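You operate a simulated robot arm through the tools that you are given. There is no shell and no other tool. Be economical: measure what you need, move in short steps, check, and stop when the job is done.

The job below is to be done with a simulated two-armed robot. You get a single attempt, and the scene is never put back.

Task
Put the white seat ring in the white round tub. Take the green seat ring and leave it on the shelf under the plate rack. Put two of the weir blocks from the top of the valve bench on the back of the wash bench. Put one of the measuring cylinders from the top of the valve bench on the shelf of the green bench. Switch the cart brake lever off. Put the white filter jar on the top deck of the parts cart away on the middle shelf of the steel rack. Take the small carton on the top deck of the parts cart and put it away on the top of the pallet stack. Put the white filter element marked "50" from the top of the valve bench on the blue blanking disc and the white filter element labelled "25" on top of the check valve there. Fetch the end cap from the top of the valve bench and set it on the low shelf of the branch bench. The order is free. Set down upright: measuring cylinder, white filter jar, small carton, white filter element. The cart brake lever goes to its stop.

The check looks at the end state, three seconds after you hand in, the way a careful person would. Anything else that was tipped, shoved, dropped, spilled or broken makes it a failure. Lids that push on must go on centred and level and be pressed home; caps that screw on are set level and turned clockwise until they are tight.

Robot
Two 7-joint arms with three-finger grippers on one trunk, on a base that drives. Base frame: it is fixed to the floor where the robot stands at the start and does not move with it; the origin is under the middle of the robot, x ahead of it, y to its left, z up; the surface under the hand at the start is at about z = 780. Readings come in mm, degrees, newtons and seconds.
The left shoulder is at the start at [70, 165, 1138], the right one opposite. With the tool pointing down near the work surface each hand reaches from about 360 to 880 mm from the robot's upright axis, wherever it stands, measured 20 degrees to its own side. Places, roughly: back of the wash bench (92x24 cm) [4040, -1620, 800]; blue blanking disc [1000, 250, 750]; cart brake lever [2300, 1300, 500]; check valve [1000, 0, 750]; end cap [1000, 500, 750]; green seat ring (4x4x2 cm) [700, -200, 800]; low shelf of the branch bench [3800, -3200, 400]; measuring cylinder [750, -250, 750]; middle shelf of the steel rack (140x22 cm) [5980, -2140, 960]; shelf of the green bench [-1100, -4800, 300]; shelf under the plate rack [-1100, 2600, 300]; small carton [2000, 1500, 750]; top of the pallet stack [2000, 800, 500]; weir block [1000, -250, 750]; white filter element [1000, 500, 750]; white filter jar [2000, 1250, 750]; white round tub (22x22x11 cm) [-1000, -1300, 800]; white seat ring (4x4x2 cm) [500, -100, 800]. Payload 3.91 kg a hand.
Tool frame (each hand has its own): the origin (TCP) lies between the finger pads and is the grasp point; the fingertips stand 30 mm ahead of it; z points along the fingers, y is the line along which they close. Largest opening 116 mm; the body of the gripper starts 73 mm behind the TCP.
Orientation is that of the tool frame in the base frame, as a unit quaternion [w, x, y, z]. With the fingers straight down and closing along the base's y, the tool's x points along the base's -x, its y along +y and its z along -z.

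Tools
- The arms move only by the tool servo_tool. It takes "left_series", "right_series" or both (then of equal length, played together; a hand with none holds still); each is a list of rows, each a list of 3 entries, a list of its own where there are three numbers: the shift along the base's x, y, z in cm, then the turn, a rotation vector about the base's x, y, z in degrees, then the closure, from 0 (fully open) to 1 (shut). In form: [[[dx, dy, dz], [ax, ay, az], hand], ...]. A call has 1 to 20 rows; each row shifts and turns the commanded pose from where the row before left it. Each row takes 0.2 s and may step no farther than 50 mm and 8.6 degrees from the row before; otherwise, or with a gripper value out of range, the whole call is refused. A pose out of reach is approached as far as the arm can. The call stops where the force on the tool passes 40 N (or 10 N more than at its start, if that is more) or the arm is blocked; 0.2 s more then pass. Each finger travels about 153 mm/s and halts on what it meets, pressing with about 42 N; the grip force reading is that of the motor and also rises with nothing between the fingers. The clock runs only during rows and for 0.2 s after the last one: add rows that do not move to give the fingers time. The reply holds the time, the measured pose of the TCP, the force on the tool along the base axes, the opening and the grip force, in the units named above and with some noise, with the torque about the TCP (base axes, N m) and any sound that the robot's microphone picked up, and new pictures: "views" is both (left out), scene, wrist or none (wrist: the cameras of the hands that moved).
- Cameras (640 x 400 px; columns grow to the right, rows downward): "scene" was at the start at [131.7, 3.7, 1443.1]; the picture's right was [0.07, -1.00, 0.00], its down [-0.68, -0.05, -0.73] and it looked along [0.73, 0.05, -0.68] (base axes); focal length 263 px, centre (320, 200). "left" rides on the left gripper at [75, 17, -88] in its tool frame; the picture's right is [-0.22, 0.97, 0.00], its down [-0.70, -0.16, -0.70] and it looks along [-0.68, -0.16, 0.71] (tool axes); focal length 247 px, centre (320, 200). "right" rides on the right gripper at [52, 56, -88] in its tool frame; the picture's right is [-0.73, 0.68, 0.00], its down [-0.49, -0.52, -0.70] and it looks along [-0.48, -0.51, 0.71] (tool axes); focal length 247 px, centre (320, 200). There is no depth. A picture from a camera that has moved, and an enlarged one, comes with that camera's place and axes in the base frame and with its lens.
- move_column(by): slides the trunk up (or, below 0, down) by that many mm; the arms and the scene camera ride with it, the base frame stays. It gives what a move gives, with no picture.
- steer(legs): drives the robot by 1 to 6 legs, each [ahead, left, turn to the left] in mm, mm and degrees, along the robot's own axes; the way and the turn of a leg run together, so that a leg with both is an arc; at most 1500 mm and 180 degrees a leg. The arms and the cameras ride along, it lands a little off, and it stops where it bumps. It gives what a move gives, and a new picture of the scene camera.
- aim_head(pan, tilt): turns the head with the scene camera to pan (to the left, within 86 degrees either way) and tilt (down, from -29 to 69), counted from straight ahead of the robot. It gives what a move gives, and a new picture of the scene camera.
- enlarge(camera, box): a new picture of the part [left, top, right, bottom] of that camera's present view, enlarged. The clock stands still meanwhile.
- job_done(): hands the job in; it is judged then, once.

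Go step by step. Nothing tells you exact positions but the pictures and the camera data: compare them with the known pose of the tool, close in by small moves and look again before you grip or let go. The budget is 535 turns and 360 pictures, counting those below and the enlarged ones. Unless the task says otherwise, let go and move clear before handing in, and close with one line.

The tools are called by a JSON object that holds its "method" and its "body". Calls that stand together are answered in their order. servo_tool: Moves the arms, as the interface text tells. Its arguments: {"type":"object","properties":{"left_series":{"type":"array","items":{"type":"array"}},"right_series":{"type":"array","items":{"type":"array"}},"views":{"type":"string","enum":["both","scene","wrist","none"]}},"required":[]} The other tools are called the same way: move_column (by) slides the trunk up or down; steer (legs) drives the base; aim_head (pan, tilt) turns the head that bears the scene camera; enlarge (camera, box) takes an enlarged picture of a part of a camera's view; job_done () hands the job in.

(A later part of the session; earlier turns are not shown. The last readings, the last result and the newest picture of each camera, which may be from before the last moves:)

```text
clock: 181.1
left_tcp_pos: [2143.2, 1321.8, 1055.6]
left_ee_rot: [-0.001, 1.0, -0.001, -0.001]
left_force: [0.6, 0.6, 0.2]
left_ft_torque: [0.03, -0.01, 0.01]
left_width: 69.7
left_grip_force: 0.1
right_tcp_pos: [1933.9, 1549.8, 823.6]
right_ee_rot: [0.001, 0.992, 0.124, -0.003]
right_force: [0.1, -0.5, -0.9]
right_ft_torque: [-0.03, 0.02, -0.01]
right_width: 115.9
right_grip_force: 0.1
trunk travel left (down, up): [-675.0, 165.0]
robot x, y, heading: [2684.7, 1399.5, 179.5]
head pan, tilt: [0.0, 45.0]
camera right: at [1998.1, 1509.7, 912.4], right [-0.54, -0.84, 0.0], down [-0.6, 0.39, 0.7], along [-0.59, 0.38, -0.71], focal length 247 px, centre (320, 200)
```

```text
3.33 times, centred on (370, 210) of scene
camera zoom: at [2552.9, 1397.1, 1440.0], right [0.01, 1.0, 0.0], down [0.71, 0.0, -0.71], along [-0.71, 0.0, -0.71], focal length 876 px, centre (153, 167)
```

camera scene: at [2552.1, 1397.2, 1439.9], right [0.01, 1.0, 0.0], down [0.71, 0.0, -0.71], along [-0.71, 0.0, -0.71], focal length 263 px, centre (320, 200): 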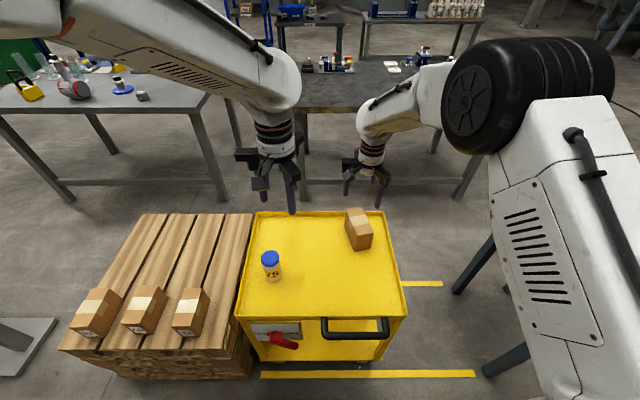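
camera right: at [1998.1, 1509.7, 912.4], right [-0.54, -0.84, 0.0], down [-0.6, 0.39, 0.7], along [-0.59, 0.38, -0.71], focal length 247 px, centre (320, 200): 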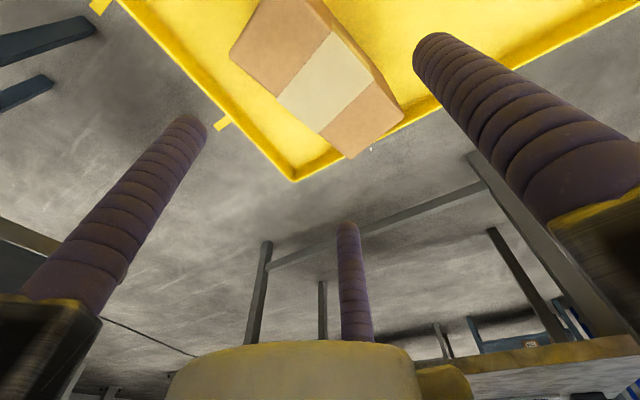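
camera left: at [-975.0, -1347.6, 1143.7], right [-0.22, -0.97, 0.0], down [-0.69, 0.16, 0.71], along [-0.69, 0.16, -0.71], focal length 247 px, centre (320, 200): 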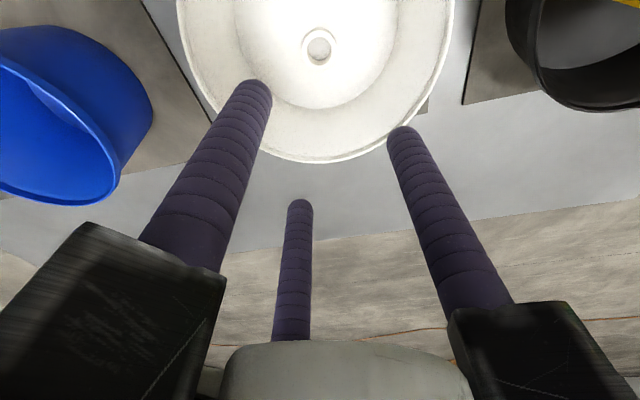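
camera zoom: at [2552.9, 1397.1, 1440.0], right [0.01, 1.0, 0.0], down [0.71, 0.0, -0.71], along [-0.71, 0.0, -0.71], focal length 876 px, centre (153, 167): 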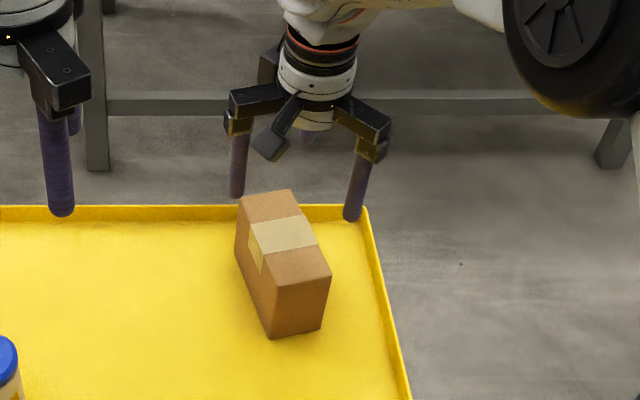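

Aligned. Going down to grip height.

{"method": "servo_tool", "body": {"right_series": [[[0, 0, -4], [0, 0, 0], 0], [[0, 0, -4], [0, 0, 0], 0], [[0, 0, -4.2], [0, 0, 0], 0], [[0, 0, 0], [0, 0, 0], 0]], "views": "wrist"}}

{"method": "enlarge", "body": {"camera": "scene", "box": [310, 150, 430, 270]}}

```text
clock: 182.1
left_tcp_pos: [2142.5, 1322.5, 1055.9]
left_ee_rot: [0.0, 1.0, 0.0, 0.0]
left_force: [0.0, 0.2, -0.7]
left_ft_torque: [-0.01, 0.04, -0.01]
left_width: 69.4
left_grip_force: 0.0
right_tcp_pos: [1935.0, 1549.8, 701.8]
right_ee_rot: [0.0, 0.992, 0.124, -0.003]
right_force: [0.7, -0.3, 0.1]
right_ft_torque: [0.0, -0.01, 0.01]
right_width: 115.7
right_grip_force: 0.1
trunk travel left (down, up): [-675.0, 165.0]
robot x, y, heading: [2682.1, 1399.4, 179.6]
head pan, tilt: [0.0, 45.0]
camera right: at [1999.3, 1509.5, 790.0], right [-0.54, -0.84, 0.0], down [-0.6, 0.39, 0.7], along [-0.59, 0.38, -0.71], focal length 247 px, centre (320, 200)
```

right: 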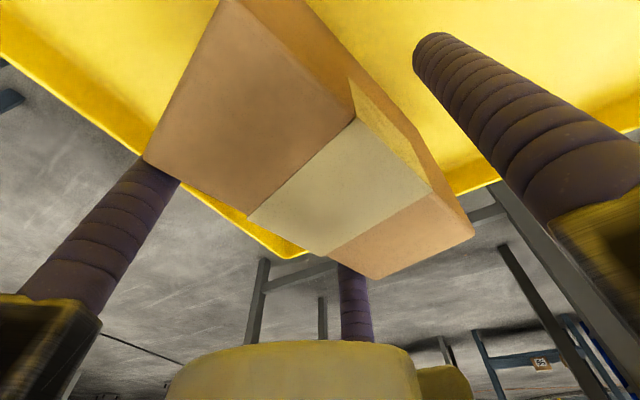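

```text
3.33 times, centred on (370, 210) of scene
camera zoom: at [2552.4, 1397.0, 1440.0], right [0.01, 1.0, 0.0], down [0.71, 0.0, -0.71], along [-0.71, 0.0, -0.71], focal length 876 px, centre (153, 167)
```

zoom: 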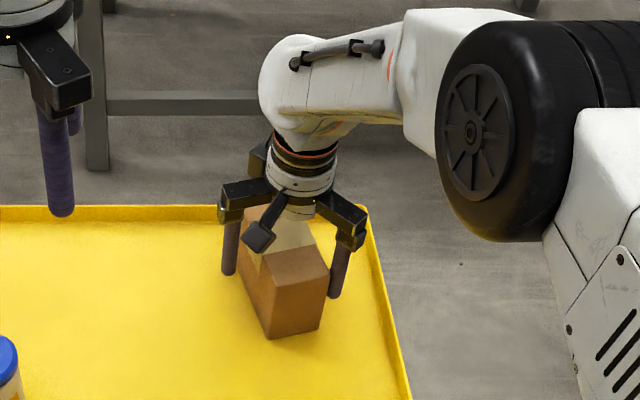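

{"method": "servo_tool", "body": {"right_series": [[[0, 0, 0], [0, 0, 0], 0.2], [[0, 0, 0], [0, 0, 0], 0.3], [[0, 0, 0], [0, 0, 0], 0.4], [[0, 0, 0], [0, 0, 0], 0.6], [[0, 0, 0], [0, 0, 0], 0.8], [[0, 0, 0], [0, 0, 0], 0.8]], "views": "wrist"}}

{"method": "enlarge", "body": {"camera": "scene", "box": [310, 150, 430, 270]}}

```text
clock: 183.5
left_tcp_pos: [2140.6, 1322.6, 1054.5]
left_ee_rot: [-0.001, 1.0, -0.002, -0.001]
left_force: [-0.9, -0.3, -0.1]
left_ft_torque: [-0.04, -0.01, 0.01]
left_width: 69.8
left_grip_force: 0.1
right_tcp_pos: [1935.3, 1549.9, 702.3]
right_ee_rot: [-0.001, 0.992, 0.124, -0.001]
right_force: [0.6, 1.5, -0.6]
right_ft_torque: [0.27, 0.06, -0.02]
right_width: 87.4
right_grip_force: 42.4
trunk travel left (down, up): [-675.0, 165.0]
robot x, y, heading: [2686.6, 1399.2, 179.7]
head pan, tilt: [0.0, 45.0]
camera right: at [1998.9, 1509.9, 789.9], right [-0.54, -0.84, 0.0], down [-0.6, 0.39, 0.7], along [-0.59, 0.38, -0.71], focal length 247 px, centre (320, 200)
```

right: 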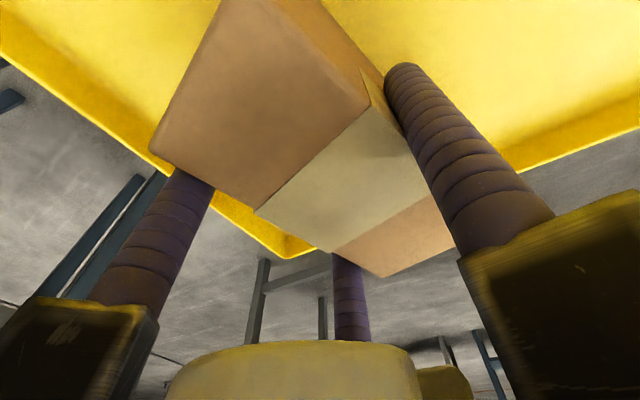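

```text
3.33 times, centred on (370, 210) of scene
camera zoom: at [2551.5, 1397.5, 1439.9], right [0.01, 1.0, 0.0], down [0.71, 0.0, -0.71], along [-0.71, 0.0, -0.71], focal length 876 px, centre (153, 167)
```

zoom: 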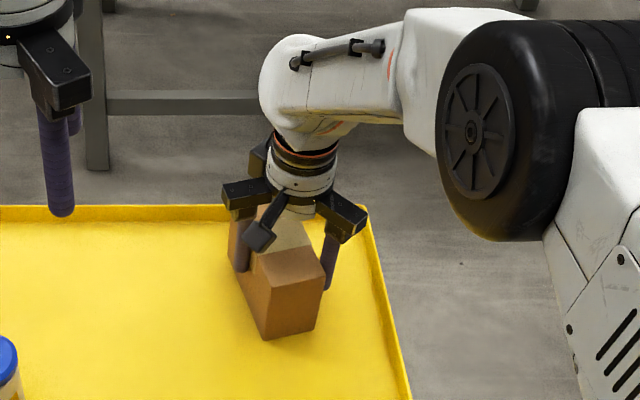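

Gripped. Lift.

{"method": "servo_tool", "body": {"right_series": [[[0, 0, 2], [0, 0, 0], 0.8], [[0, 0, 4], [0, 0, 0], 0.8], [[0, 0, 5], [0, 0, 0], 0.8], [[0, 0, 5], [0, 0, 0], 0.8], [[0, 0, 0], [0, 0, 0], 0.8]], "views": "both"}}

```text
clock: 184.7
left_tcp_pos: [2141.3, 1324.0, 1055.7]
left_ee_rot: [-0.001, 1.0, -0.001, 0.001]
left_force: [0.1, -0.5, -0.5]
left_ft_torque: [0.03, -0.05, 0.0]
left_width: 69.4
left_grip_force: 0.0
right_tcp_pos: [1933.8, 1550.9, 860.5]
right_ee_rot: [0.001, 0.992, 0.124, 0.0]
right_force: [0.7, -0.7, -4.7]
right_ft_torque: [0.03, 0.02, 0.0]
right_width: 87.2
right_grip_force: 42.5
trunk travel left (down, up): [-675.0, 165.0]
robot x, y, heading: [2684.5, 1400.1, 179.6]
head pan, tilt: [0.0, 45.0]
camera scene: at [2549.9, 1397.6, 1439.6], right [0.01, 1.0, 0.0], down [0.71, 0.0, -0.71], along [-0.71, 0.0, -0.71], focal length 263 px, centre (320, 200)
camera right: at [1997.4, 1510.9, 949.0], right [-0.54, -0.84, 0.0], down [-0.6, 0.39, 0.7], along [-0.59, 0.38, -0.71], focal length 247 px, centre (320, 200)
```

scene: 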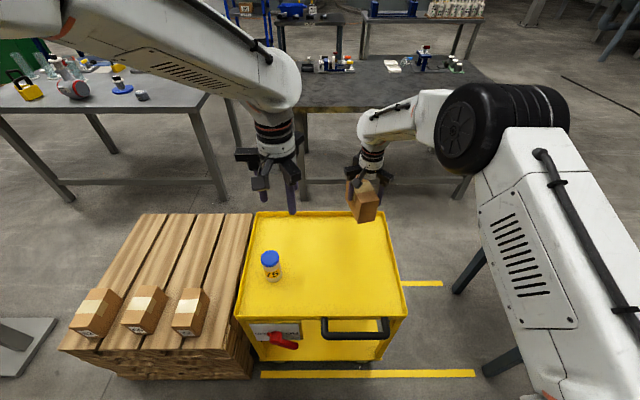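
right: 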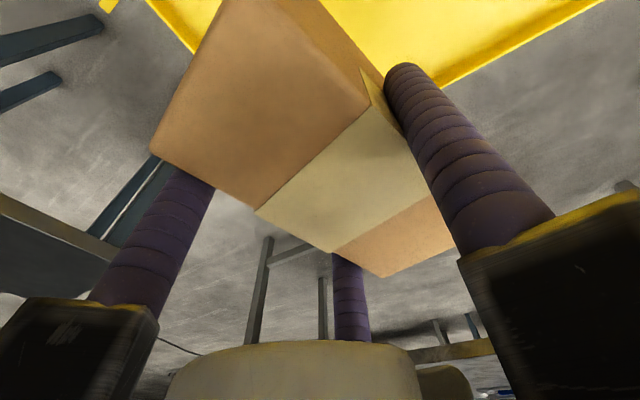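

Held level. Shift the robot left (-y) by 530 mm so the right hand is over the pallet.

{"method": "steer", "body": {"legs": [[0, 530, 0]]}}

```text
clock: 187.8
left_tcp_pos: [2139.8, 793.0, 1055.6]
left_ee_rot: [-0.001, 1.0, 0.0, 0.0]
left_force: [-0.3, 0.2, -0.1]
left_ft_torque: [0.03, 0.02, 0.0]
left_width: 69.6
left_grip_force: 0.1
right_tcp_pos: [1930.8, 1021.9, 861.5]
right_ee_rot: [0.001, 0.992, 0.124, -0.002]
right_force: [-0.2, 0.0, -4.3]
right_ft_torque: [0.08, 0.02, 0.02]
right_width: 87.3
right_grip_force: 42.0
trunk travel left (down, up): [-675.0, 165.0]
robot x, y, heading: [2683.9, 871.0, 179.8]
head pan, tilt: [0.0, 45.0]
camera scene: at [2548.7, 869.4, 1439.8], right [0.0, 1.0, 0.0], down [0.71, 0.0, -0.71], along [-0.71, 0.0, -0.71], focal length 263 px, centre (320, 200)
```

scene: 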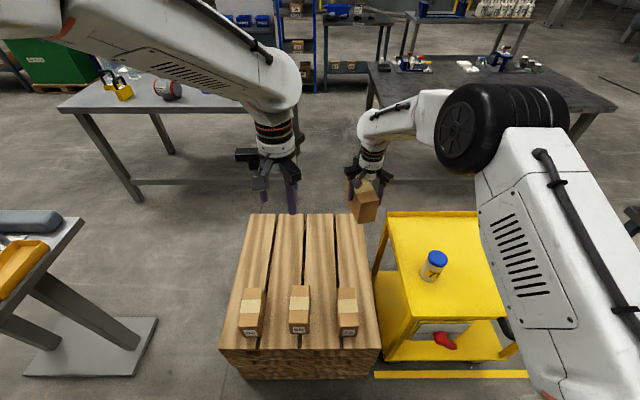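

The pallet's clear area behind the three cartons is below. Moving over it, squaring the carton, then descending partway.

{"method": "servo_tool", "body": {"right_series": [[[1.5, -4.6, 0], [0, 0, -7.25], 0.8], [[1.5, -4.6, 0], [0, 0, -7.25], 0.8], [[0, 0, -5], [0, 0, 0], 0.8], [[0, 0, -5], [0, 0, 0], 0.8], [[0, 0, -5], [0, 0, 0], 0.8], [[0, 0, -5], [0, 0, 0], 0.8], [[0, 0, -2], [0, 0, 0], 0.8], [[0, 0, 0], [0, 0, 0], 0.8]], "views": "none"}}

{"method": "enlarge", "body": {"camera": "scene", "box": [210, 150, 430, 360]}}

```text
clock: 189.6
left_tcp_pos: [2139.5, 793.1, 1055.5]
left_ee_rot: [-0.001, 1.0, 0.0, 0.001]
left_force: [0.7, -0.4, 0.2]
left_ft_torque: [0.01, 0.01, 0.0]
left_width: 69.8
left_grip_force: 0.1
right_tcp_pos: [1961.8, 930.1, 639.7]
right_ee_rot: [0.0, 1.0, -0.002, -0.001]
right_force: [0.1, -0.9, -4.0]
right_ft_torque: [0.05, -0.01, -0.02]
right_width: 87.1
right_grip_force: 41.8
trunk travel left (down, up): [-675.0, 165.0]
robot x, y, heading: [2684.1, 871.8, 180.1]
head pan, tilt: [0.0, 45.0]
```

```text
1.90 times, centred on (320, 255) of scene
camera zoom: at [2548.8, 869.3, 1439.8], right [0.0, 1.0, 0.0], down [0.71, 0.0, -0.71], along [-0.71, 0.0, -0.71], focal length 501 px, centre (320, 95)
```

zoom: 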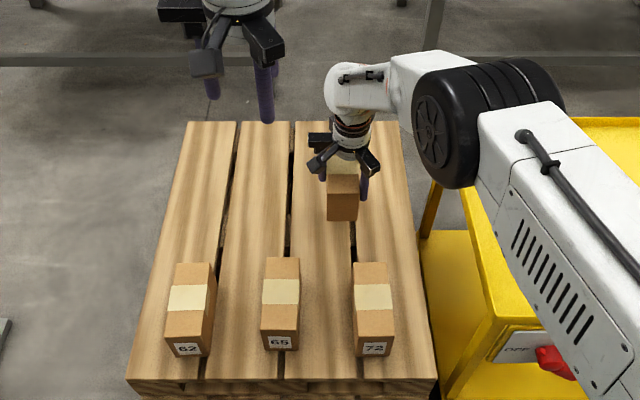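

{"method": "servo_tool", "body": {"right_series": [[[0, 0, -3], [0, 0, 0], 0.8], [[0, 0, -1.5], [0, 0, 0], 0.8], [[0, 0, -0.7], [0, 0, 0], 0.8], [[0, 0, -0.5], [0, 0, 0], 0.8], [[0, 0, 0], [0, 0, 0], 0.8]], "views": "none"}}

{"method": "enlarge", "body": {"camera": "scene", "box": [210, 150, 430, 360]}}

```text
clock: 190.8
left_tcp_pos: [2139.8, 792.7, 1054.3]
left_ee_rot: [-0.001, 1.0, 0.001, 0.0]
left_force: [0.1, 0.0, -0.1]
left_ft_torque: [0.0, 0.0, 0.01]
left_width: 69.6
left_grip_force: 0.0
right_tcp_pos: [1962.6, 929.6, 584.1]
right_ee_rot: [0.001, 1.0, -0.002, -0.002]
right_force: [0.5, -1.2, -3.2]
right_ft_torque: [0.04, 0.01, -0.01]
right_width: 87.4
right_grip_force: 42.5
trunk travel left (down, up): [-675.0, 165.0]
robot x, y, heading: [2681.8, 870.8, 179.9]
head pan, tilt: [0.0, 45.0]
```

```text
1.90 times, centred on (320, 255) of scene
camera zoom: at [2549.0, 869.1, 1439.8], right [0.0, 1.0, 0.0], down [0.71, 0.0, -0.71], along [-0.71, 0.0, -0.71], focal length 501 px, centre (320, 95)
```

zoom: 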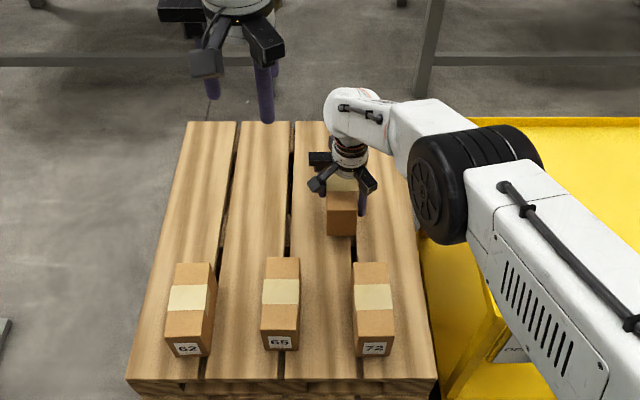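

{"method": "servo_tool", "body": {"right_series": [[[0, 0, -0.6], [0, 0, 0], 0.8], [[0, 0, -0.6], [0, 0, 0], 0.8], [[0, 0, -0.4], [0, 0, 0], 0.8], [[0, 0, 0], [0, 0, 0], 0.8]], "views": "none"}}

```text
clock: 191.8
left_tcp_pos: [2139.9, 792.8, 1054.4]
left_ee_rot: [-0.001, 1.0, 0.0, 0.0]
left_force: [-0.4, 0.0, 0.0]
left_ft_torque: [-0.01, 0.03, 0.0]
left_width: 69.9
left_grip_force: 0.1
right_tcp_pos: [1960.5, 929.0, 567.2]
right_ee_rot: [0.0, 1.0, -0.002, -0.001]
right_force: [-0.8, -0.3, -4.5]
right_ft_torque: [0.06, 0.01, 0.03]
right_width: 87.1
right_grip_force: 41.8
trunk travel left (down, up): [-675.0, 165.0]
robot x, y, heading: [2680.0, 870.5, 179.8]
head pan, tilt: [0.0, 45.0]
```

{"method": "servo_tool", "body": {"right_series": [[[0, 0, -0.5], [0, 0, 0], 0.8], [[0, 0, -0.5], [0, 0, 0], 0.8], [[0, 0, -0.4], [0, 0, 0], 0.8], [[0, 0, 0], [0, 0, 0], 0.8]], "views": "none"}}

{"method": "enlarge", "body": {"camera": "scene", "box": [290, 200, 400, 300]}}

```text
clock: 192.6
left_tcp_pos: [2141.6, 793.0, 1056.5]
left_ee_rot: [0.0, 1.0, 0.001, -0.001]
left_force: [-0.1, 1.0, 0.5]
left_ft_torque: [0.01, -0.03, 0.02]
left_width: 69.5
left_grip_force: 0.0
right_tcp_pos: [1959.2, 927.2, 563.8]
right_ee_rot: [0.001, 1.0, -0.002, -0.008]
right_force: [5.1, 0.4, 19.5]
right_ft_torque: [0.26, -1.16, 0.07]
right_width: 87.6
right_grip_force: 42.0
trunk travel left (down, up): [-675.0, 165.0]
robot x, y, heading: [2687.8, 873.3, 179.7]
head pan, tilt: [0.0, 45.0]
stopped in row 4 (right hand): the force on the tool passed its limit at 48 N (the readings are from after the stop); the commanded pose is now the measured one
```

```text
4.00 times, centred on (345, 250) of scene
camera zoom: at [2552.0, 869.0, 1440.2], right [0.0, 1.0, 0.0], down [0.71, 0.0, -0.71], along [-0.71, 0.0, -0.71], focal length 1051 px, centre (220, 0)
```

zoom: 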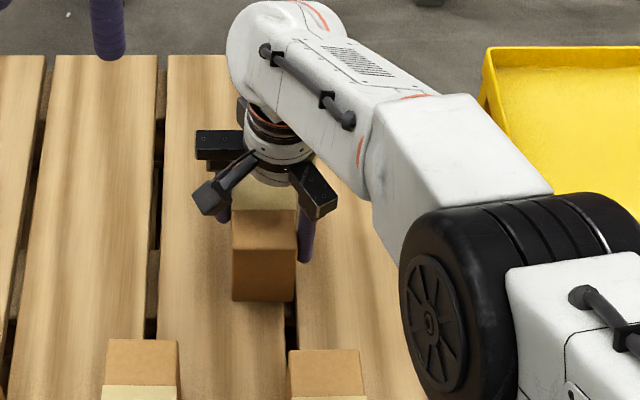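

Carton touches the pallet. Ease 2 mm, level, release and rise.

{"method": "servo_tool", "body": {"right_series": [[[0, 0, 0.2], [0, -0.8, 0], 0.8], [[0, 0, 0], [0, 0, 0], 0.8], [[0, 0, 0], [0, 0, 0], 0.22], [[0, 0, 0], [0, 0, 0], 0.15], [[0, 0, 0], [0, 0, 0], 0], [[0, 0, 0], [0, 0, 0], 0], [[0, 0, 3], [0, 0, 0], 0], [[0, 0, 5], [0, 0, 0], 0], [[0, 0, 5], [0, 0, 0], 0], [[0, 0, 5], [0, 0, 0], 0], [[0, 0, 5], [0, 0, 0], 0], [[0, 0, 5], [0, 0, 0], 0]], "views": "scene"}}

{"method": "enlarge", "body": {"camera": "scene", "box": [210, 200, 400, 350]}}

```text
clock: 195.2
left_tcp_pos: [2142.2, 793.8, 1055.0]
left_ee_rot: [-0.001, 1.0, 0.0, 0.0]
left_force: [0.5, 0.1, 0.9]
left_ft_torque: [0.0, 0.0, 0.01]
left_width: 69.7
left_grip_force: 0.1
right_tcp_pos: [1961.1, 929.6, 845.0]
right_ee_rot: [0.001, 1.0, -0.002, 0.001]
right_force: [-0.1, 0.3, 0.2]
right_ft_torque: [0.0, 0.0, 0.02]
right_width: 115.9
right_grip_force: 0.0
trunk travel left (down, up): [-675.0, 165.0]
robot x, y, heading: [2680.6, 872.0, 180.0]
head pan, tilt: [0.0, 45.0]
camera scene: at [2551.4, 869.1, 1440.0], right [0.0, 1.0, 0.0], down [0.71, 0.0, -0.71], along [-0.71, 0.0, -0.71], focal length 263 px, centre (320, 200)
```

scene: 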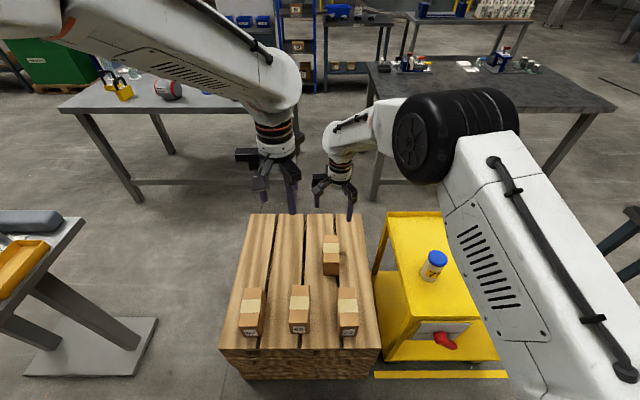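

```text
2.67 times, centred on (305, 275) of scene
camera zoom: at [2551.4, 869.1, 1440.0], right [0.0, 1.0, 0.0], down [0.71, 0.0, -0.71], along [-0.71, 0.0, -0.71], focal length 701 px, centre (360, 0)
```

zoom: 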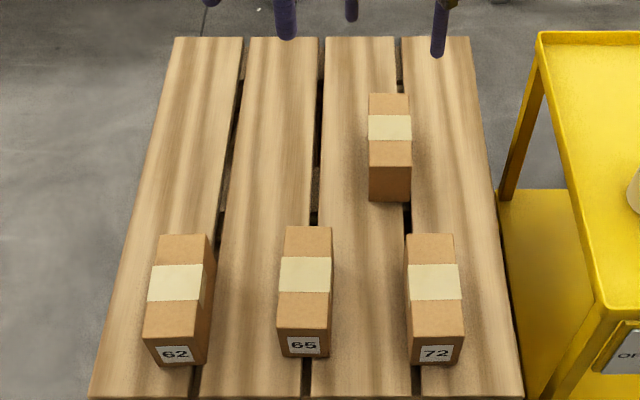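

Carton stands on the pallet. Now the brake lever: its knob is near (2263,1258,518), handle pointing right-down (ON). I'll reposition the robot and bring the right hand out in front of it.

{"method": "servo_tool", "body": {"left_series": [[[0, 0, 4.5], [0, 0, 0], 0.4], [[0, 0, 4.5], [0, 0, 0], 0.4]], "right_series": [[[0, 0, 4.5], [0, 0, 0], 0.5], [[0, 0, 4.5], [0, 0, 0], 1]], "views": "none"}}

{"method": "steer", "body": {"legs": [[-190, 0, 0], [0, -190, 0]]}}

{"method": "servo_tool", "body": {"right_series": [[[2.75, 2.5, 0.6], [0, 0, 0], 1], [[2.75, 2.5, 0.6], [0, 0, 0], 1], [[2.75, 2.5, 0.6], [0, 0, 0], 1], [[2.75, 2.5, 0.6], [0, 0, 0], 1], [[2.75, 2.5, 0.6], [0, 0, 0], 1], [[2.75, 2.5, 0.6], [0, 0, 0], 1], [[2.75, 2.5, 0.6], [0, 0, 0], 1], [[2.75, 2.5, 0.6], [0, 0, 0], 1]], "views": "none"}}

{"method": "servo_tool", "body": {"right_series": [[[0, 0, 0], [0, 7.5, 0], 1], [[0, 0, 0], [0, 7.5, 0], 1], [[0, 0, 0], [0, 7.5, 0], 1], [[0, 0, 0], [0, 7.5, 0], 1], [[0, 0, 0], [0, 7.5, 0], 1], [[0, 0, 0], [0, 7.5, 0], 1], [[0, 0, 0], [0, 7.5, 0], 1], [[0, 0, 0], [0, 7.5, 0], 1], [[0, 0, 0], [0, 7.5, 0], 1], [[0, 0, 0], [0, 0, 0], 1]], "views": "scene"}}

```text
clock: 195.8
left_tcp_pos: [2143.2, 793.0, 1147.9]
left_ee_rot: [-0.001, 1.0, 0.0, -0.001]
left_force: [0.5, -0.1, -0.1]
left_ft_torque: [0.0, -0.01, -0.02]
left_width: 69.8
left_grip_force: 0.2
right_tcp_pos: [1961.2, 930.3, 933.3]
right_ee_rot: [0.001, 1.0, -0.001, 0.001]
right_force: [1.4, -0.8, 0.1]
right_ft_torque: [-0.02, 0.02, 0.0]
right_width: 9.4
right_grip_force: 42.1
trunk travel left (down, up): [-675.0, 165.0]
robot x, y, heading: [2681.2, 874.7, 179.8]
head pan, tilt: [0.0, 45.0]
```

```text
clock: 198.5
left_tcp_pos: [2329.1, 982.0, 1144.5]
left_ee_rot: [-0.001, 1.0, 0.001, 0.0]
left_force: [0.6, 0.5, -0.4]
left_ft_torque: [0.02, 0.0, -0.01]
left_width: 69.6
left_grip_force: 0.1
right_tcp_pos: [2148.3, 1116.9, 932.4]
right_ee_rot: [0.001, 1.0, -0.001, 0.001]
right_force: [-0.1, 0.6, -0.2]
right_ft_torque: [0.0, 0.07, 0.0]
right_width: 8.9
right_grip_force: 41.4
trunk travel left (down, up): [-675.0, 165.0]
robot x, y, heading: [2871.3, 1061.0, 179.7]
head pan, tilt: [0.0, 45.0]
camera scene: at [2739.6, 1058.1, 1439.9], right [0.0, 1.0, 0.0], down [0.71, 0.0, -0.71], along [-0.71, 0.0, -0.71], focal length 263 px, centre (320, 200)
```

scene: 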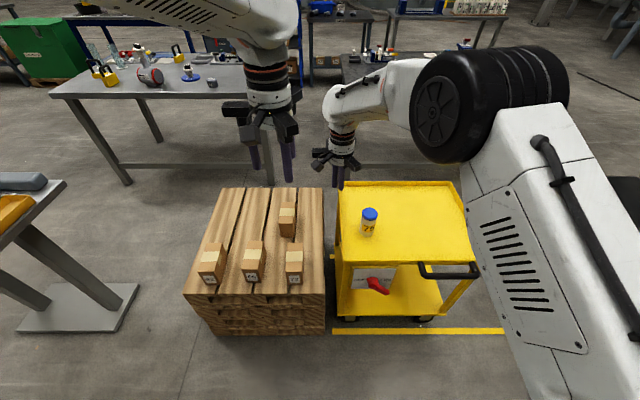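

```text
clock: 200.3
left_tcp_pos: [2331.4, 982.9, 1146.3]
left_ee_rot: [0.0, 1.0, 0.001, 0.0]
left_force: [0.1, -0.3, 0.8]
left_ft_torque: [-0.01, 0.01, -0.03]
left_width: 69.9
left_grip_force: 0.1
right_tcp_pos: [2370.0, 1318.5, 981.6]
right_ee_rot: [0.003, 1.0, -0.001, 0.001]
right_force: [1.0, 0.6, 0.6]
right_ft_torque: [-0.03, 0.02, -0.01]
right_width: 9.0
right_grip_force: 43.1
trunk travel left (down, up): [-675.0, 165.0]
robot x, y, heading: [2872.9, 1062.0, 180.0]
head pan, tilt: [0.0, 45.0]
```

```text
clock: 202.5
left_tcp_pos: [2331.2, 981.5, 1144.7]
left_ee_rot: [0.0, 1.0, 0.0, 0.0]
left_force: [0.8, 0.5, -0.4]
left_ft_torque: [0.04, 0.03, 0.03]
left_width: 69.5
left_grip_force: 0.0
right_tcp_pos: [2308.1, 1323.1, 976.2]
right_ee_rot: [0.001, 0.832, -0.001, -0.555]
right_force: [0.1, -1.0, 0.3]
right_ft_torque: [-0.01, -0.01, 0.0]
right_width: 9.1
right_grip_force: 42.8
right hand out of reach, approached as far as the arm can: row 6, 7, 8, 9
trunk travel left (down, up): [-675.0, 165.0]
robot x, y, heading: [2870.2, 1060.1, 180.2]
head pan, tilt: [0.0, 45.0]
camera scene: at [2740.6, 1058.6, 1440.0], right [0.0, 1.0, 0.0], down [0.71, 0.0, -0.71], along [-0.71, 0.0, -0.71], focal length 263 px, centre (320, 200)
```

scene: 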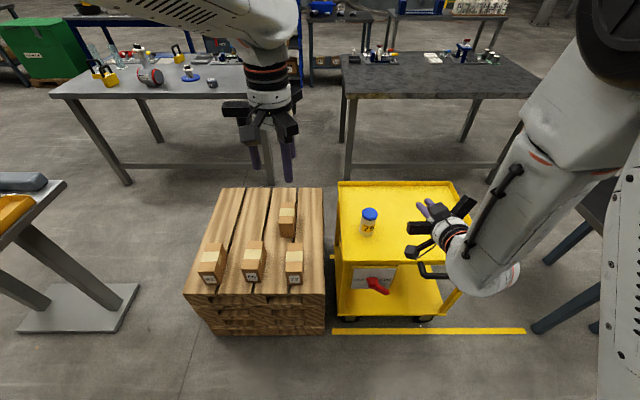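

Hand tilted 67°. Back up 110 mm, then lower the trunk by 450.

{"method": "steer", "body": {"legs": [[-110, 0, 0]]}}

{"method": "move_column", "body": {"by": -400}}

{"method": "move_column", "body": {"by": -40}}

{"method": "aim_head", "body": {"pan": -20, "tilt": 35}}

```text
clock: 203.7
left_tcp_pos: [2437.6, 982.4, 1142.9]
left_ee_rot: [0.0, 1.0, 0.001, 0.0]
left_force: [0.9, 0.2, 0.0]
left_ft_torque: [-0.02, 0.04, 0.01]
left_width: 69.7
left_grip_force: 0.0
right_tcp_pos: [2415.1, 1322.7, 975.5]
right_ee_rot: [0.001, 0.832, -0.001, -0.555]
right_force: [-0.1, -0.2, 0.5]
right_ft_torque: [-0.02, -0.01, -0.02]
right_width: 9.0
right_grip_force: 42.3
trunk travel left (down, up): [-675.0, 165.0]
robot x, y, heading: [2980.1, 1060.5, 179.9]
head pan, tilt: [0.0, 45.0]
camera scene: at [2848.1, 1058.3, 1439.8], right [0.0, 1.0, 0.0], down [0.71, 0.0, -0.71], along [-0.71, 0.0, -0.71], focal length 263 px, centre (320, 200)
```

scene: 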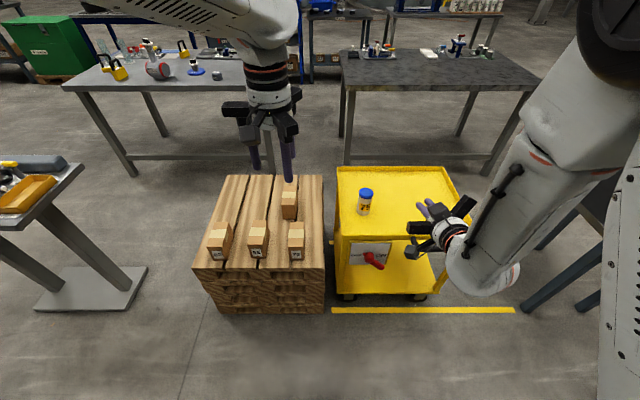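

```text
clock: 207.5
left_tcp_pos: [2437.5, 981.2, 745.1]
left_ee_rot: [-0.001, 1.0, 0.002, 0.001]
left_force: [0.2, -0.5, -0.2]
left_ft_torque: [-0.02, -0.04, -0.01]
left_width: 69.6
left_grip_force: 0.0
right_tcp_pos: [2416.4, 1322.9, 576.1]
right_ee_rot: [0.002, 0.832, 0.0, -0.555]
right_force: [0.0, -0.5, -0.2]
right_ft_torque: [-0.01, 0.02, -0.02]
right_width: 9.1
right_grip_force: 41.9
trunk travel left (down, up): [-275.0, 565.0]
robot x, y, heading: [2982.7, 1059.9, 179.8]
head pan, tilt: [0.0, 45.0]
```

```text
clock: 208.3
left_tcp_pos: [2438.9, 980.9, 705.4]
left_ee_rot: [-0.001, 1.0, 0.001, 0.0]
left_force: [0.4, 0.1, 0.7]
left_ft_torque: [-0.02, 0.02, 0.02]
left_width: 69.6
left_grip_force: 0.0
right_tcp_pos: [2415.4, 1323.6, 536.7]
right_ee_rot: [0.002, 0.832, 0.0, -0.555]
right_force: [-0.1, 0.7, -0.1]
right_ft_torque: [-0.01, 0.01, 0.01]
right_width: 8.9
right_grip_force: 42.0
trunk travel left (down, up): [-235.0, 605.0]
robot x, y, heading: [2984.5, 1056.4, 179.7]
head pan, tilt: [0.0, 45.0]
```

```text
clock: 209.2
left_tcp_pos: [2440.1, 981.2, 705.4]
left_ee_rot: [-0.001, 1.0, 0.001, -0.001]
left_force: [0.0, 1.4, -0.3]
left_ft_torque: [0.0, 0.04, 0.02]
left_width: 69.4
left_grip_force: 0.0
right_tcp_pos: [2416.8, 1322.2, 535.4]
right_ee_rot: [0.001, 0.832, 0.0, -0.555]
right_force: [0.7, -0.1, -0.4]
right_ft_torque: [-0.02, 0.02, 0.02]
right_width: 8.6
right_grip_force: 41.3
trunk travel left (down, up): [-235.0, 605.0]
robot x, y, heading: [2981.7, 1061.5, 179.9]
head pan, tilt: [-20.0, 35.0]
camera scene: at [2847.2, 1088.4, 1014.7], right [0.34, 0.94, 0.0], down [0.54, -0.2, -0.82], along [-0.77, 0.28, -0.57], focal length 263 px, centre (320, 200)
```

scene: 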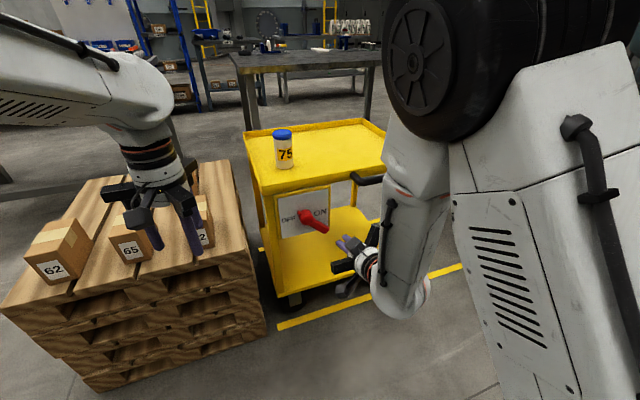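

{"method": "enlarge", "body": {"camera": "scene", "box": [250, 170, 400, 300]}}

{"method": "enlarge", "body": {"camera": "right", "box": [0, 0, 640, 400]}}

```text
3.08 times, centred on (325, 235) of scene
camera zoom: at [2847.2, 1088.4, 1014.7], right [0.34, 0.94, 0.0], down [0.54, -0.2, -0.82], along [-0.77, 0.28, -0.57], focal length 809 px, centre (305, 92)
```

zoom: 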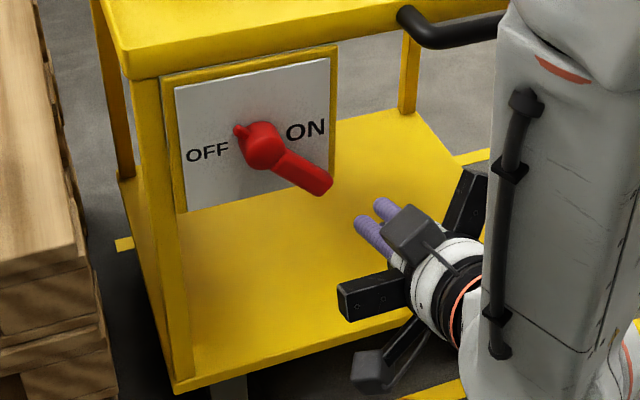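

```text
1.00 times, centred on (320, 200) of right (not enlarged: the box is as wide or as high as the picture)
camera zoom: at [2517.2, 1267.5, 522.3], right [-0.28, -0.68, 0.68], down [0.46, 0.53, 0.72], along [-0.84, 0.51, 0.16], focal length 247 px, centre (320, 200)
```

zoom: 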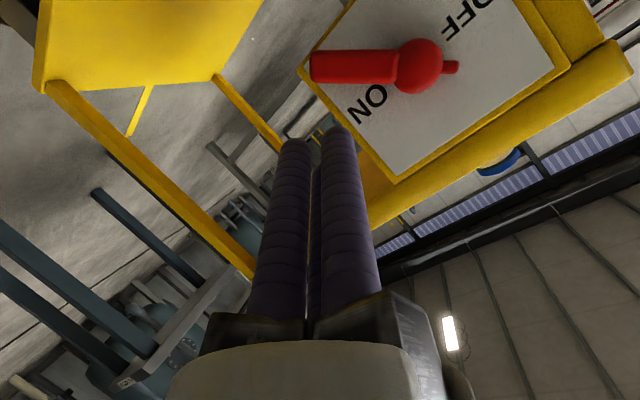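

Lever knob ≈(2262,1257,529), handle tip ≈(2280,1316,473). Approach with closed fingers above-right of the handle.

{"method": "servo_tool", "body": {"right_series": [[[-4, 0.2, -0.3], [0, 0, 0], 1], [[-4, 0.2, -0.3], [0, 0, 0], 1], [[-3.5, 0.2, -0.2], [0, 0, 0], 1], [[0, 0, 0], [0, 0, 0], 1]], "views": "none"}}

{"method": "enlarge", "body": {"camera": "scene", "box": [260, 170, 360, 250]}}

{"method": "enlarge", "body": {"camera": "right", "box": [160, 0, 480, 200]}}

```text
clock: 210.2
left_tcp_pos: [2438.5, 982.4, 704.6]
left_ee_rot: [-0.001, 1.0, 0.001, 0.0]
left_force: [0.5, -0.9, 0.5]
left_ft_torque: [0.01, -0.03, 0.01]
left_width: 69.6
left_grip_force: 0.1
right_tcp_pos: [2301.3, 1329.6, 527.8]
right_ee_rot: [0.002, 0.832, 0.0, -0.554]
right_force: [-0.6, 0.8, -1.0]
right_ft_torque: [0.0, -0.01, 0.02]
right_width: 8.9
right_grip_force: 42.2
trunk travel left (down, up): [-235.0, 605.0]
robot x, y, heading: [2981.0, 1062.2, 179.6]
head pan, tilt: [-20.0, 35.0]
```

```text
5.00 times, centred on (310, 210) of scene
camera zoom: at [2847.1, 1088.5, 1014.7], right [0.34, 0.94, 0.0], down [0.54, -0.2, -0.82], along [-0.77, 0.28, -0.57], focal length 1314 px, centre (370, 150)
```

zoom: 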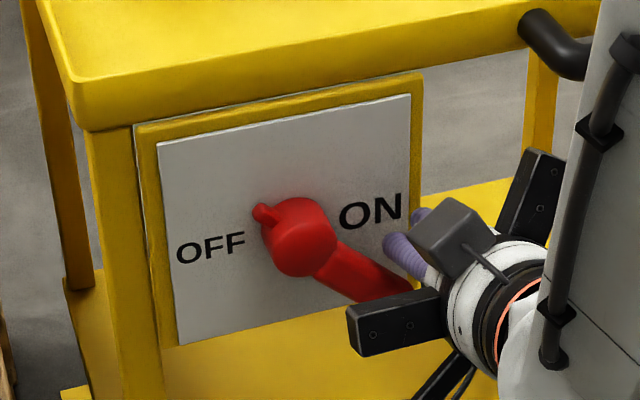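

```text
2.00 times, centred on (320, 100) of right
camera zoom: at [2401.9, 1273.4, 513.3], right [-0.28, -0.68, 0.68], down [0.46, 0.53, 0.72], along [-0.84, 0.51, 0.16], focal length 494 px, centre (320, 400)
```

zoom: 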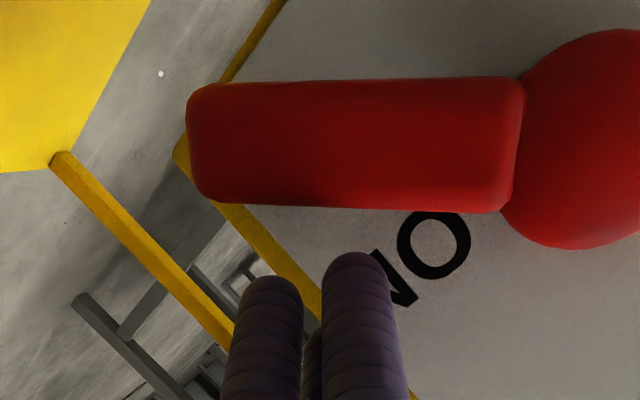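

Position is right. Going in 12 mm deeper and sweeping the handle clockwise toward OFF.

{"method": "servo_tool", "body": {"right_series": [[[-1.2, 0, 0], [0, 0, 0], 1], [[0, -0.8, -1.4], [0, 0, 0], 1], [[0, -0.7, -1.7], [0, 0, 0], 1], [[0, -1.0, -1.3], [0, 0, 0], 1], [[0, -1.3, -1.0], [0, 0, 0], 1], [[0, 0, 0], [0, 0, 0], 1]], "views": "none"}}

{"method": "enlarge", "body": {"camera": "scene", "box": [260, 170, 360, 250]}}

```text
clock: 211.6
left_tcp_pos: [2439.0, 981.2, 705.6]
left_ee_rot: [0.0, 1.0, 0.001, 0.0]
left_force: [0.2, 0.5, 0.4]
left_ft_torque: [-0.02, -0.01, -0.01]
left_width: 69.4
left_grip_force: 0.0
right_tcp_pos: [2288.6, 1288.6, 473.0]
right_ee_rot: [0.001, 0.832, -0.001, -0.555]
right_force: [0.7, -1.6, 0.2]
right_ft_torque: [0.0, -0.01, 0.0]
right_width: 8.9
right_grip_force: 41.8
trunk travel left (down, up): [-235.0, 605.0]
robot x, y, heading: [2984.6, 1059.0, 179.8]
head pan, tilt: [-20.0, 35.0]
```

```text
5.00 times, centred on (310, 210) of scene
camera zoom: at [2847.2, 1088.4, 1014.7], right [0.34, 0.94, 0.0], down [0.54, -0.2, -0.82], along [-0.77, 0.28, -0.57], focal length 1314 px, centre (370, 150)
```

zoom: 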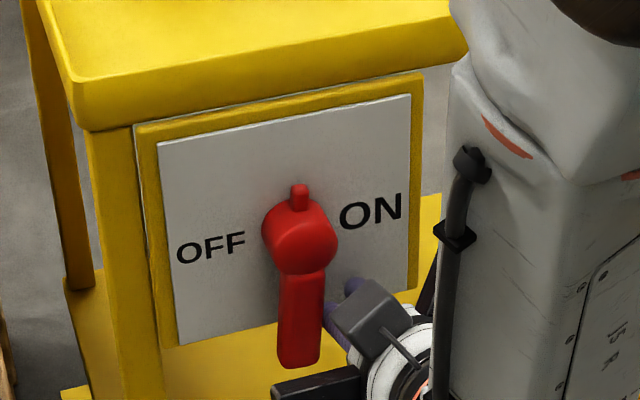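

The lever swings freely; the handle now points straight down. Continuing the arc toward OFF until it stops.

{"method": "servo_tool", "body": {"right_series": [[[0, -1.5, -0.6], [0, 0, 0], 1], [[0, -1.7, -0.2], [0, 0, 0], 1], [[0, -1.6, 0.2], [0, 0, 0], 1], [[0, -1.5, 0.7], [0, 0, 0], 1], [[0, -1.2, 1.0], [0, 0, 0], 1], [[0, 0, 0], [0, 0, 0], 1]], "views": "none"}}

{"method": "enlarge", "body": {"camera": "scene", "box": [260, 170, 360, 250]}}

```text
clock: 212.6
left_tcp_pos: [2437.6, 985.2, 705.1]
left_ee_rot: [-0.001, 1.0, 0.0, 0.0]
left_force: [0.6, -0.6, -0.3]
left_ft_torque: [0.05, -0.02, -0.01]
left_width: 69.5
left_grip_force: 0.1
right_tcp_pos: [2293.8, 1238.9, 468.7]
right_ee_rot: [-0.006, 0.835, -0.006, -0.55]
right_force: [1.8, 6.0, -5.1]
right_ft_torque: [0.13, 0.08, -0.12]
right_width: 8.9
right_grip_force: 42.2
trunk travel left (down, up): [-235.0, 605.0]
robot x, y, heading: [2977.5, 1061.5, 179.8]
head pan, tilt: [-20.0, 35.0]
stopped in row 5 (right hand): the force on the tool passed its limit at 47 N (the readings are from after the stop); the commanded pose is now the measured one
```

```text
5.00 times, centred on (310, 210) of scene
camera zoom: at [2846.9, 1089.3, 1014.6], right [0.35, 0.94, 0.0], down [0.54, -0.2, -0.82], along [-0.77, 0.28, -0.57], focal length 1314 px, centre (370, 150)
```

zoom: 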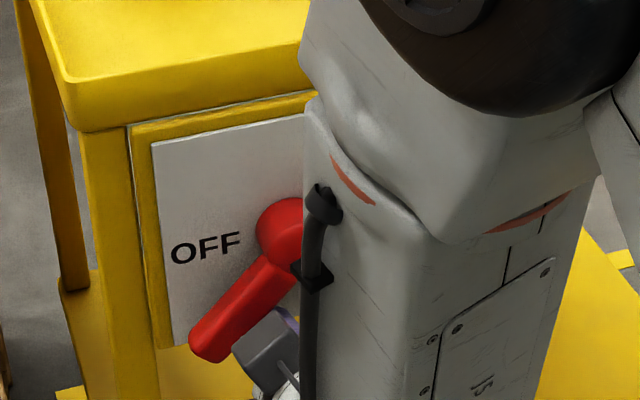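

The handle hit its OFF stop. Withdraw straight back and check.

{"method": "servo_tool", "body": {"right_series": [[[0, 0.6, -0.2], [0, 0, 0], 1], [[4, 0.3, 0], [0, 0, 0], 1], [[4, 2, 0], [0, 0, 0], 1], [[4, 3, 0], [0, 0, 0], 1], [[0, 4, 0], [0, 0, 0], 1]], "views": "none"}}

{"method": "enlarge", "body": {"camera": "scene", "box": [240, 110, 400, 250]}}

```text
clock: 213.8
left_tcp_pos: [2438.5, 985.0, 705.1]
left_ee_rot: [-0.001, 1.0, -0.001, 0.0]
left_force: [0.3, 0.3, 0.2]
left_ft_torque: [0.02, 0.01, 0.02]
left_width: 69.8
left_grip_force: 0.0
right_tcp_pos: [2413.0, 1337.2, 467.5]
right_ee_rot: [-0.004, 0.835, -0.005, -0.55]
right_force: [-0.5, 0.3, -0.6]
right_ft_torque: [-0.01, 0.0, 0.0]
right_width: 9.1
right_grip_force: 41.6
trunk travel left (down, up): [-235.0, 605.0]
robot x, y, heading: [2982.4, 1062.9, 179.6]
head pan, tilt: [-20.0, 35.0]
```

```text
2.86 times, centred on (320, 180) of scene
camera zoom: at [2847.2, 1089.5, 1014.7], right [0.35, 0.94, 0.0], down [0.54, -0.2, -0.82], along [-0.77, 0.28, -0.57], focal length 751 px, centre (320, 257)
```

zoom: 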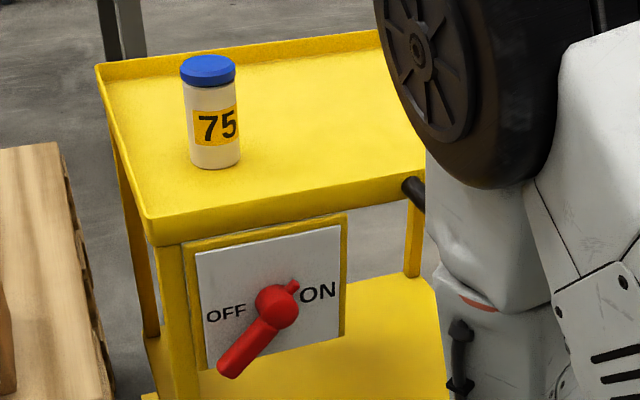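

Lever is at OFF. Next the jar: base ≈(2128,1238,640), about 100 mm tall, 55 mm wide. I'll grip it with the right hand tilted ~60° so it can be set into a rack. Raise trunk and approach.

{"method": "move_column", "body": {"by": 250}}

{"method": "servo_tool", "body": {"right_series": [[[0, -3, 0], [0, -7.5, 0], 0.5], [[0, -3, 0], [0, 0, 0], 0], [[0, -3, 0], [0, 0, 0], 0]], "views": "none"}}

{"method": "steer", "body": {"legs": [[110, 0, 0]]}}

{"method": "enlarge", "body": {"camera": "right", "box": [0, 0, 640, 400]}}

```text
clock: 216.4
left_tcp_pos: [2438.9, 983.5, 954.4]
left_ee_rot: [-0.001, 1.0, -0.001, 0.0]
left_force: [-0.6, -0.6, -0.5]
left_ft_torque: [-0.01, 0.01, 0.0]
left_width: 69.7
left_grip_force: 0.1
right_tcp_pos: [2411.4, 1336.6, 717.8]
right_ee_rot: [-0.005, 0.835, -0.006, -0.551]
right_force: [0.2, 0.4, -0.3]
right_ft_torque: [0.03, -0.02, 0.02]
right_width: 8.8
right_grip_force: 41.7
trunk travel left (down, up): [-485.0, 355.0]
robot x, y, heading: [2979.8, 1063.2, 179.8]
head pan, tilt: [-20.0, 35.0]
```

```text
clock: 217.2
left_tcp_pos: [2438.2, 983.3, 955.9]
left_ee_rot: [-0.001, 1.0, 0.0, 0.0]
left_force: [0.0, 0.2, 0.7]
left_ft_torque: [0.04, 0.03, -0.01]
left_width: 69.3
left_grip_force: 0.0
right_tcp_pos: [2414.4, 1245.5, 718.4]
right_ee_rot: [-0.005, 0.869, -0.005, -0.494]
right_force: [-0.1, -0.2, 0.9]
right_ft_torque: [0.01, 0.0, -0.03]
right_width: 116.0
right_grip_force: 0.1
trunk travel left (down, up): [-485.0, 355.0]
robot x, y, heading: [2980.5, 1059.1, 179.8]
head pan, tilt: [-20.0, 35.0]
```

```text
clock: 218.4
left_tcp_pos: [2328.5, 984.8, 954.0]
left_ee_rot: [-0.001, 1.0, -0.002, 0.001]
left_force: [-0.3, 0.0, 0.2]
left_ft_torque: [-0.01, -0.04, 0.03]
left_width: 69.6
left_grip_force: 0.1
right_tcp_pos: [2302.4, 1248.6, 717.3]
right_ee_rot: [-0.005, 0.869, -0.005, -0.494]
right_force: [-0.3, -0.5, -0.2]
right_ft_torque: [0.01, 0.02, 0.02]
right_width: 115.8
right_grip_force: 0.0
trunk travel left (down, up): [-485.0, 355.0]
robot x, y, heading: [2872.3, 1062.9, 179.7]
head pan, tilt: [-20.0, 35.0]
camera scene: at [2736.5, 1090.0, 1264.6], right [0.35, 0.94, 0.0], down [0.54, -0.2, -0.82], along [-0.77, 0.28, -0.57], focal length 263 px, centre (320, 200)
```

scene: 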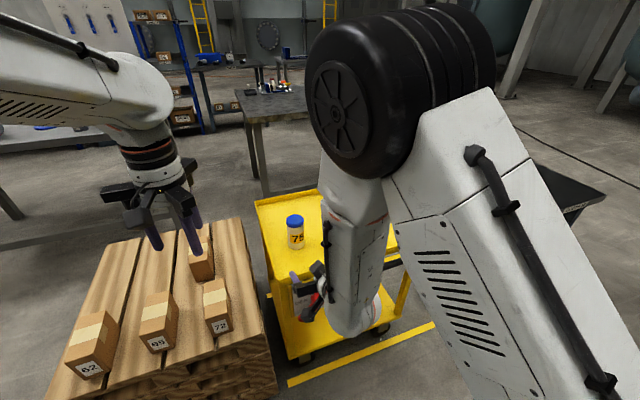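

```text
1.00 times, centred on (320, 200) of right (not enlarged: the box is as wide or as high as the picture)
camera zoom: at [2403.9, 1191.7, 717.9], right [-0.38, -0.68, 0.63], down [0.36, 0.51, 0.78], along [-0.85, 0.52, 0.05], focal length 247 px, centre (320, 200)
```

zoom: 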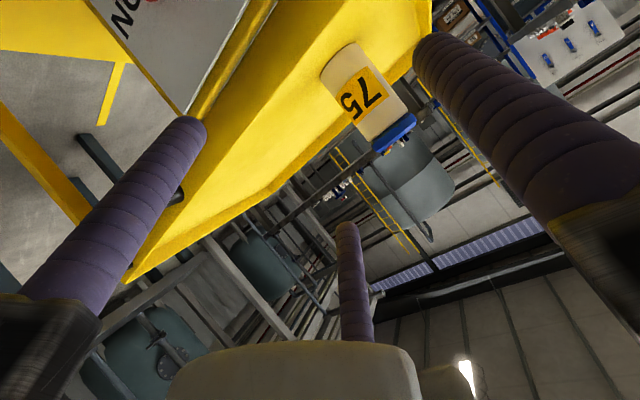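

The 60° tilt would bring a jaw too close to the deck, so I'll take the jar straight from above instead. Raise trunk, straighten the hand, and move over the jar.

{"method": "move_column", "body": {"by": 190}}

{"method": "servo_tool", "body": {"right_series": [[[0, 0, 0], [0, -7.4, 0], 0.1], [[0, 0, 0], [0, -7.4, 0], 0.1], [[0, 0, 0], [0, -7.4, 0], 0.1], [[0, 0, 0], [0, -7.4, 0], 0.1], [[0, 0, 0], [0, -7.4, 0], 0.1], [[0, 0, 0], [0, -7.4, 0], 0.1], [[0, 0, 0], [0, -7.4, 0], 0.1], [[0, 0, 0], [0, -7.4, 0], 0.1], [[-4, -0.5, 0], [0, 0, 0], 0.1], [[-4, 0, 0], [0, 0, 0], 0.1], [[-4, 0, 0], [0, 0, 0], 0.1], [[-4, 0, 0], [0, 0, 0], 0.1], [[0, 0, 0], [0, 0, 0], 0.1]], "views": "both"}}

```text
clock: 220.4
left_tcp_pos: [2328.4, 984.4, 1145.6]
left_ee_rot: [-0.001, 1.0, -0.002, 0.001]
left_force: [1.2, 0.1, -0.4]
left_ft_torque: [0.01, -0.01, 0.0]
left_width: 69.7
left_grip_force: 0.1
right_tcp_pos: [2303.3, 1247.7, 908.5]
right_ee_rot: [-0.006, 0.869, -0.006, -0.494]
right_force: [0.3, 0.7, 0.2]
right_ft_torque: [-0.02, 0.02, 0.0]
right_width: 116.3
right_grip_force: 0.1
trunk travel left (down, up): [-675.0, 165.0]
robot x, y, heading: [2873.9, 1061.3, 179.5]
head pan, tilt: [-20.0, 35.0]
```

```text
clock: 223.2
left_tcp_pos: [2330.2, 984.8, 1145.9]
left_ee_rot: [0.0, 1.0, -0.002, 0.0]
left_force: [0.6, -0.2, -0.8]
left_ft_torque: [0.04, 0.04, -0.03]
left_width: 69.6
left_grip_force: 0.0
right_tcp_pos: [2143.2, 1242.5, 909.2]
right_ee_rot: [-0.007, 1.0, -0.002, -0.001]
right_force: [0.7, -0.3, 0.3]
right_ft_torque: [-0.01, 0.04, 0.01]
right_width: 104.4
right_grip_force: 0.1
trunk travel left (down, up): [-675.0, 165.0]
robot x, y, heading: [2871.4, 1061.2, 179.3]
head pan, tilt: [-20.0, 35.0]
camera scene: at [2738.8, 1089.9, 1454.9], right [0.35, 0.94, 0.0], down [0.54, -0.2, -0.82], along [-0.77, 0.28, -0.57], focal length 263 px, centre (320, 200)
camera right: at [2194.8, 1187.0, 996.2], right [-0.74, -0.68, -0.01], down [-0.48, 0.52, 0.71], along [-0.48, 0.53, -0.71], focal length 247 px, centre (320, 200)
```

scene: 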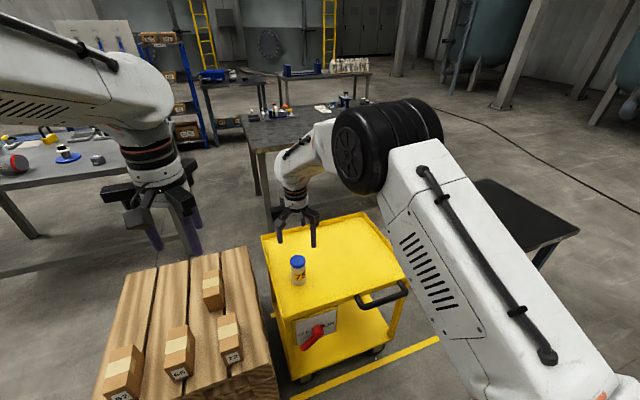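
right: 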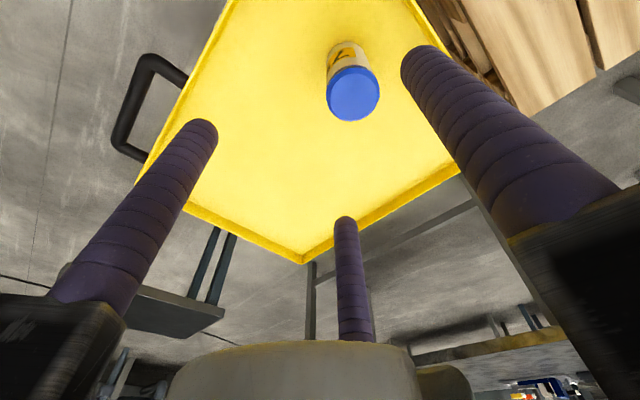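

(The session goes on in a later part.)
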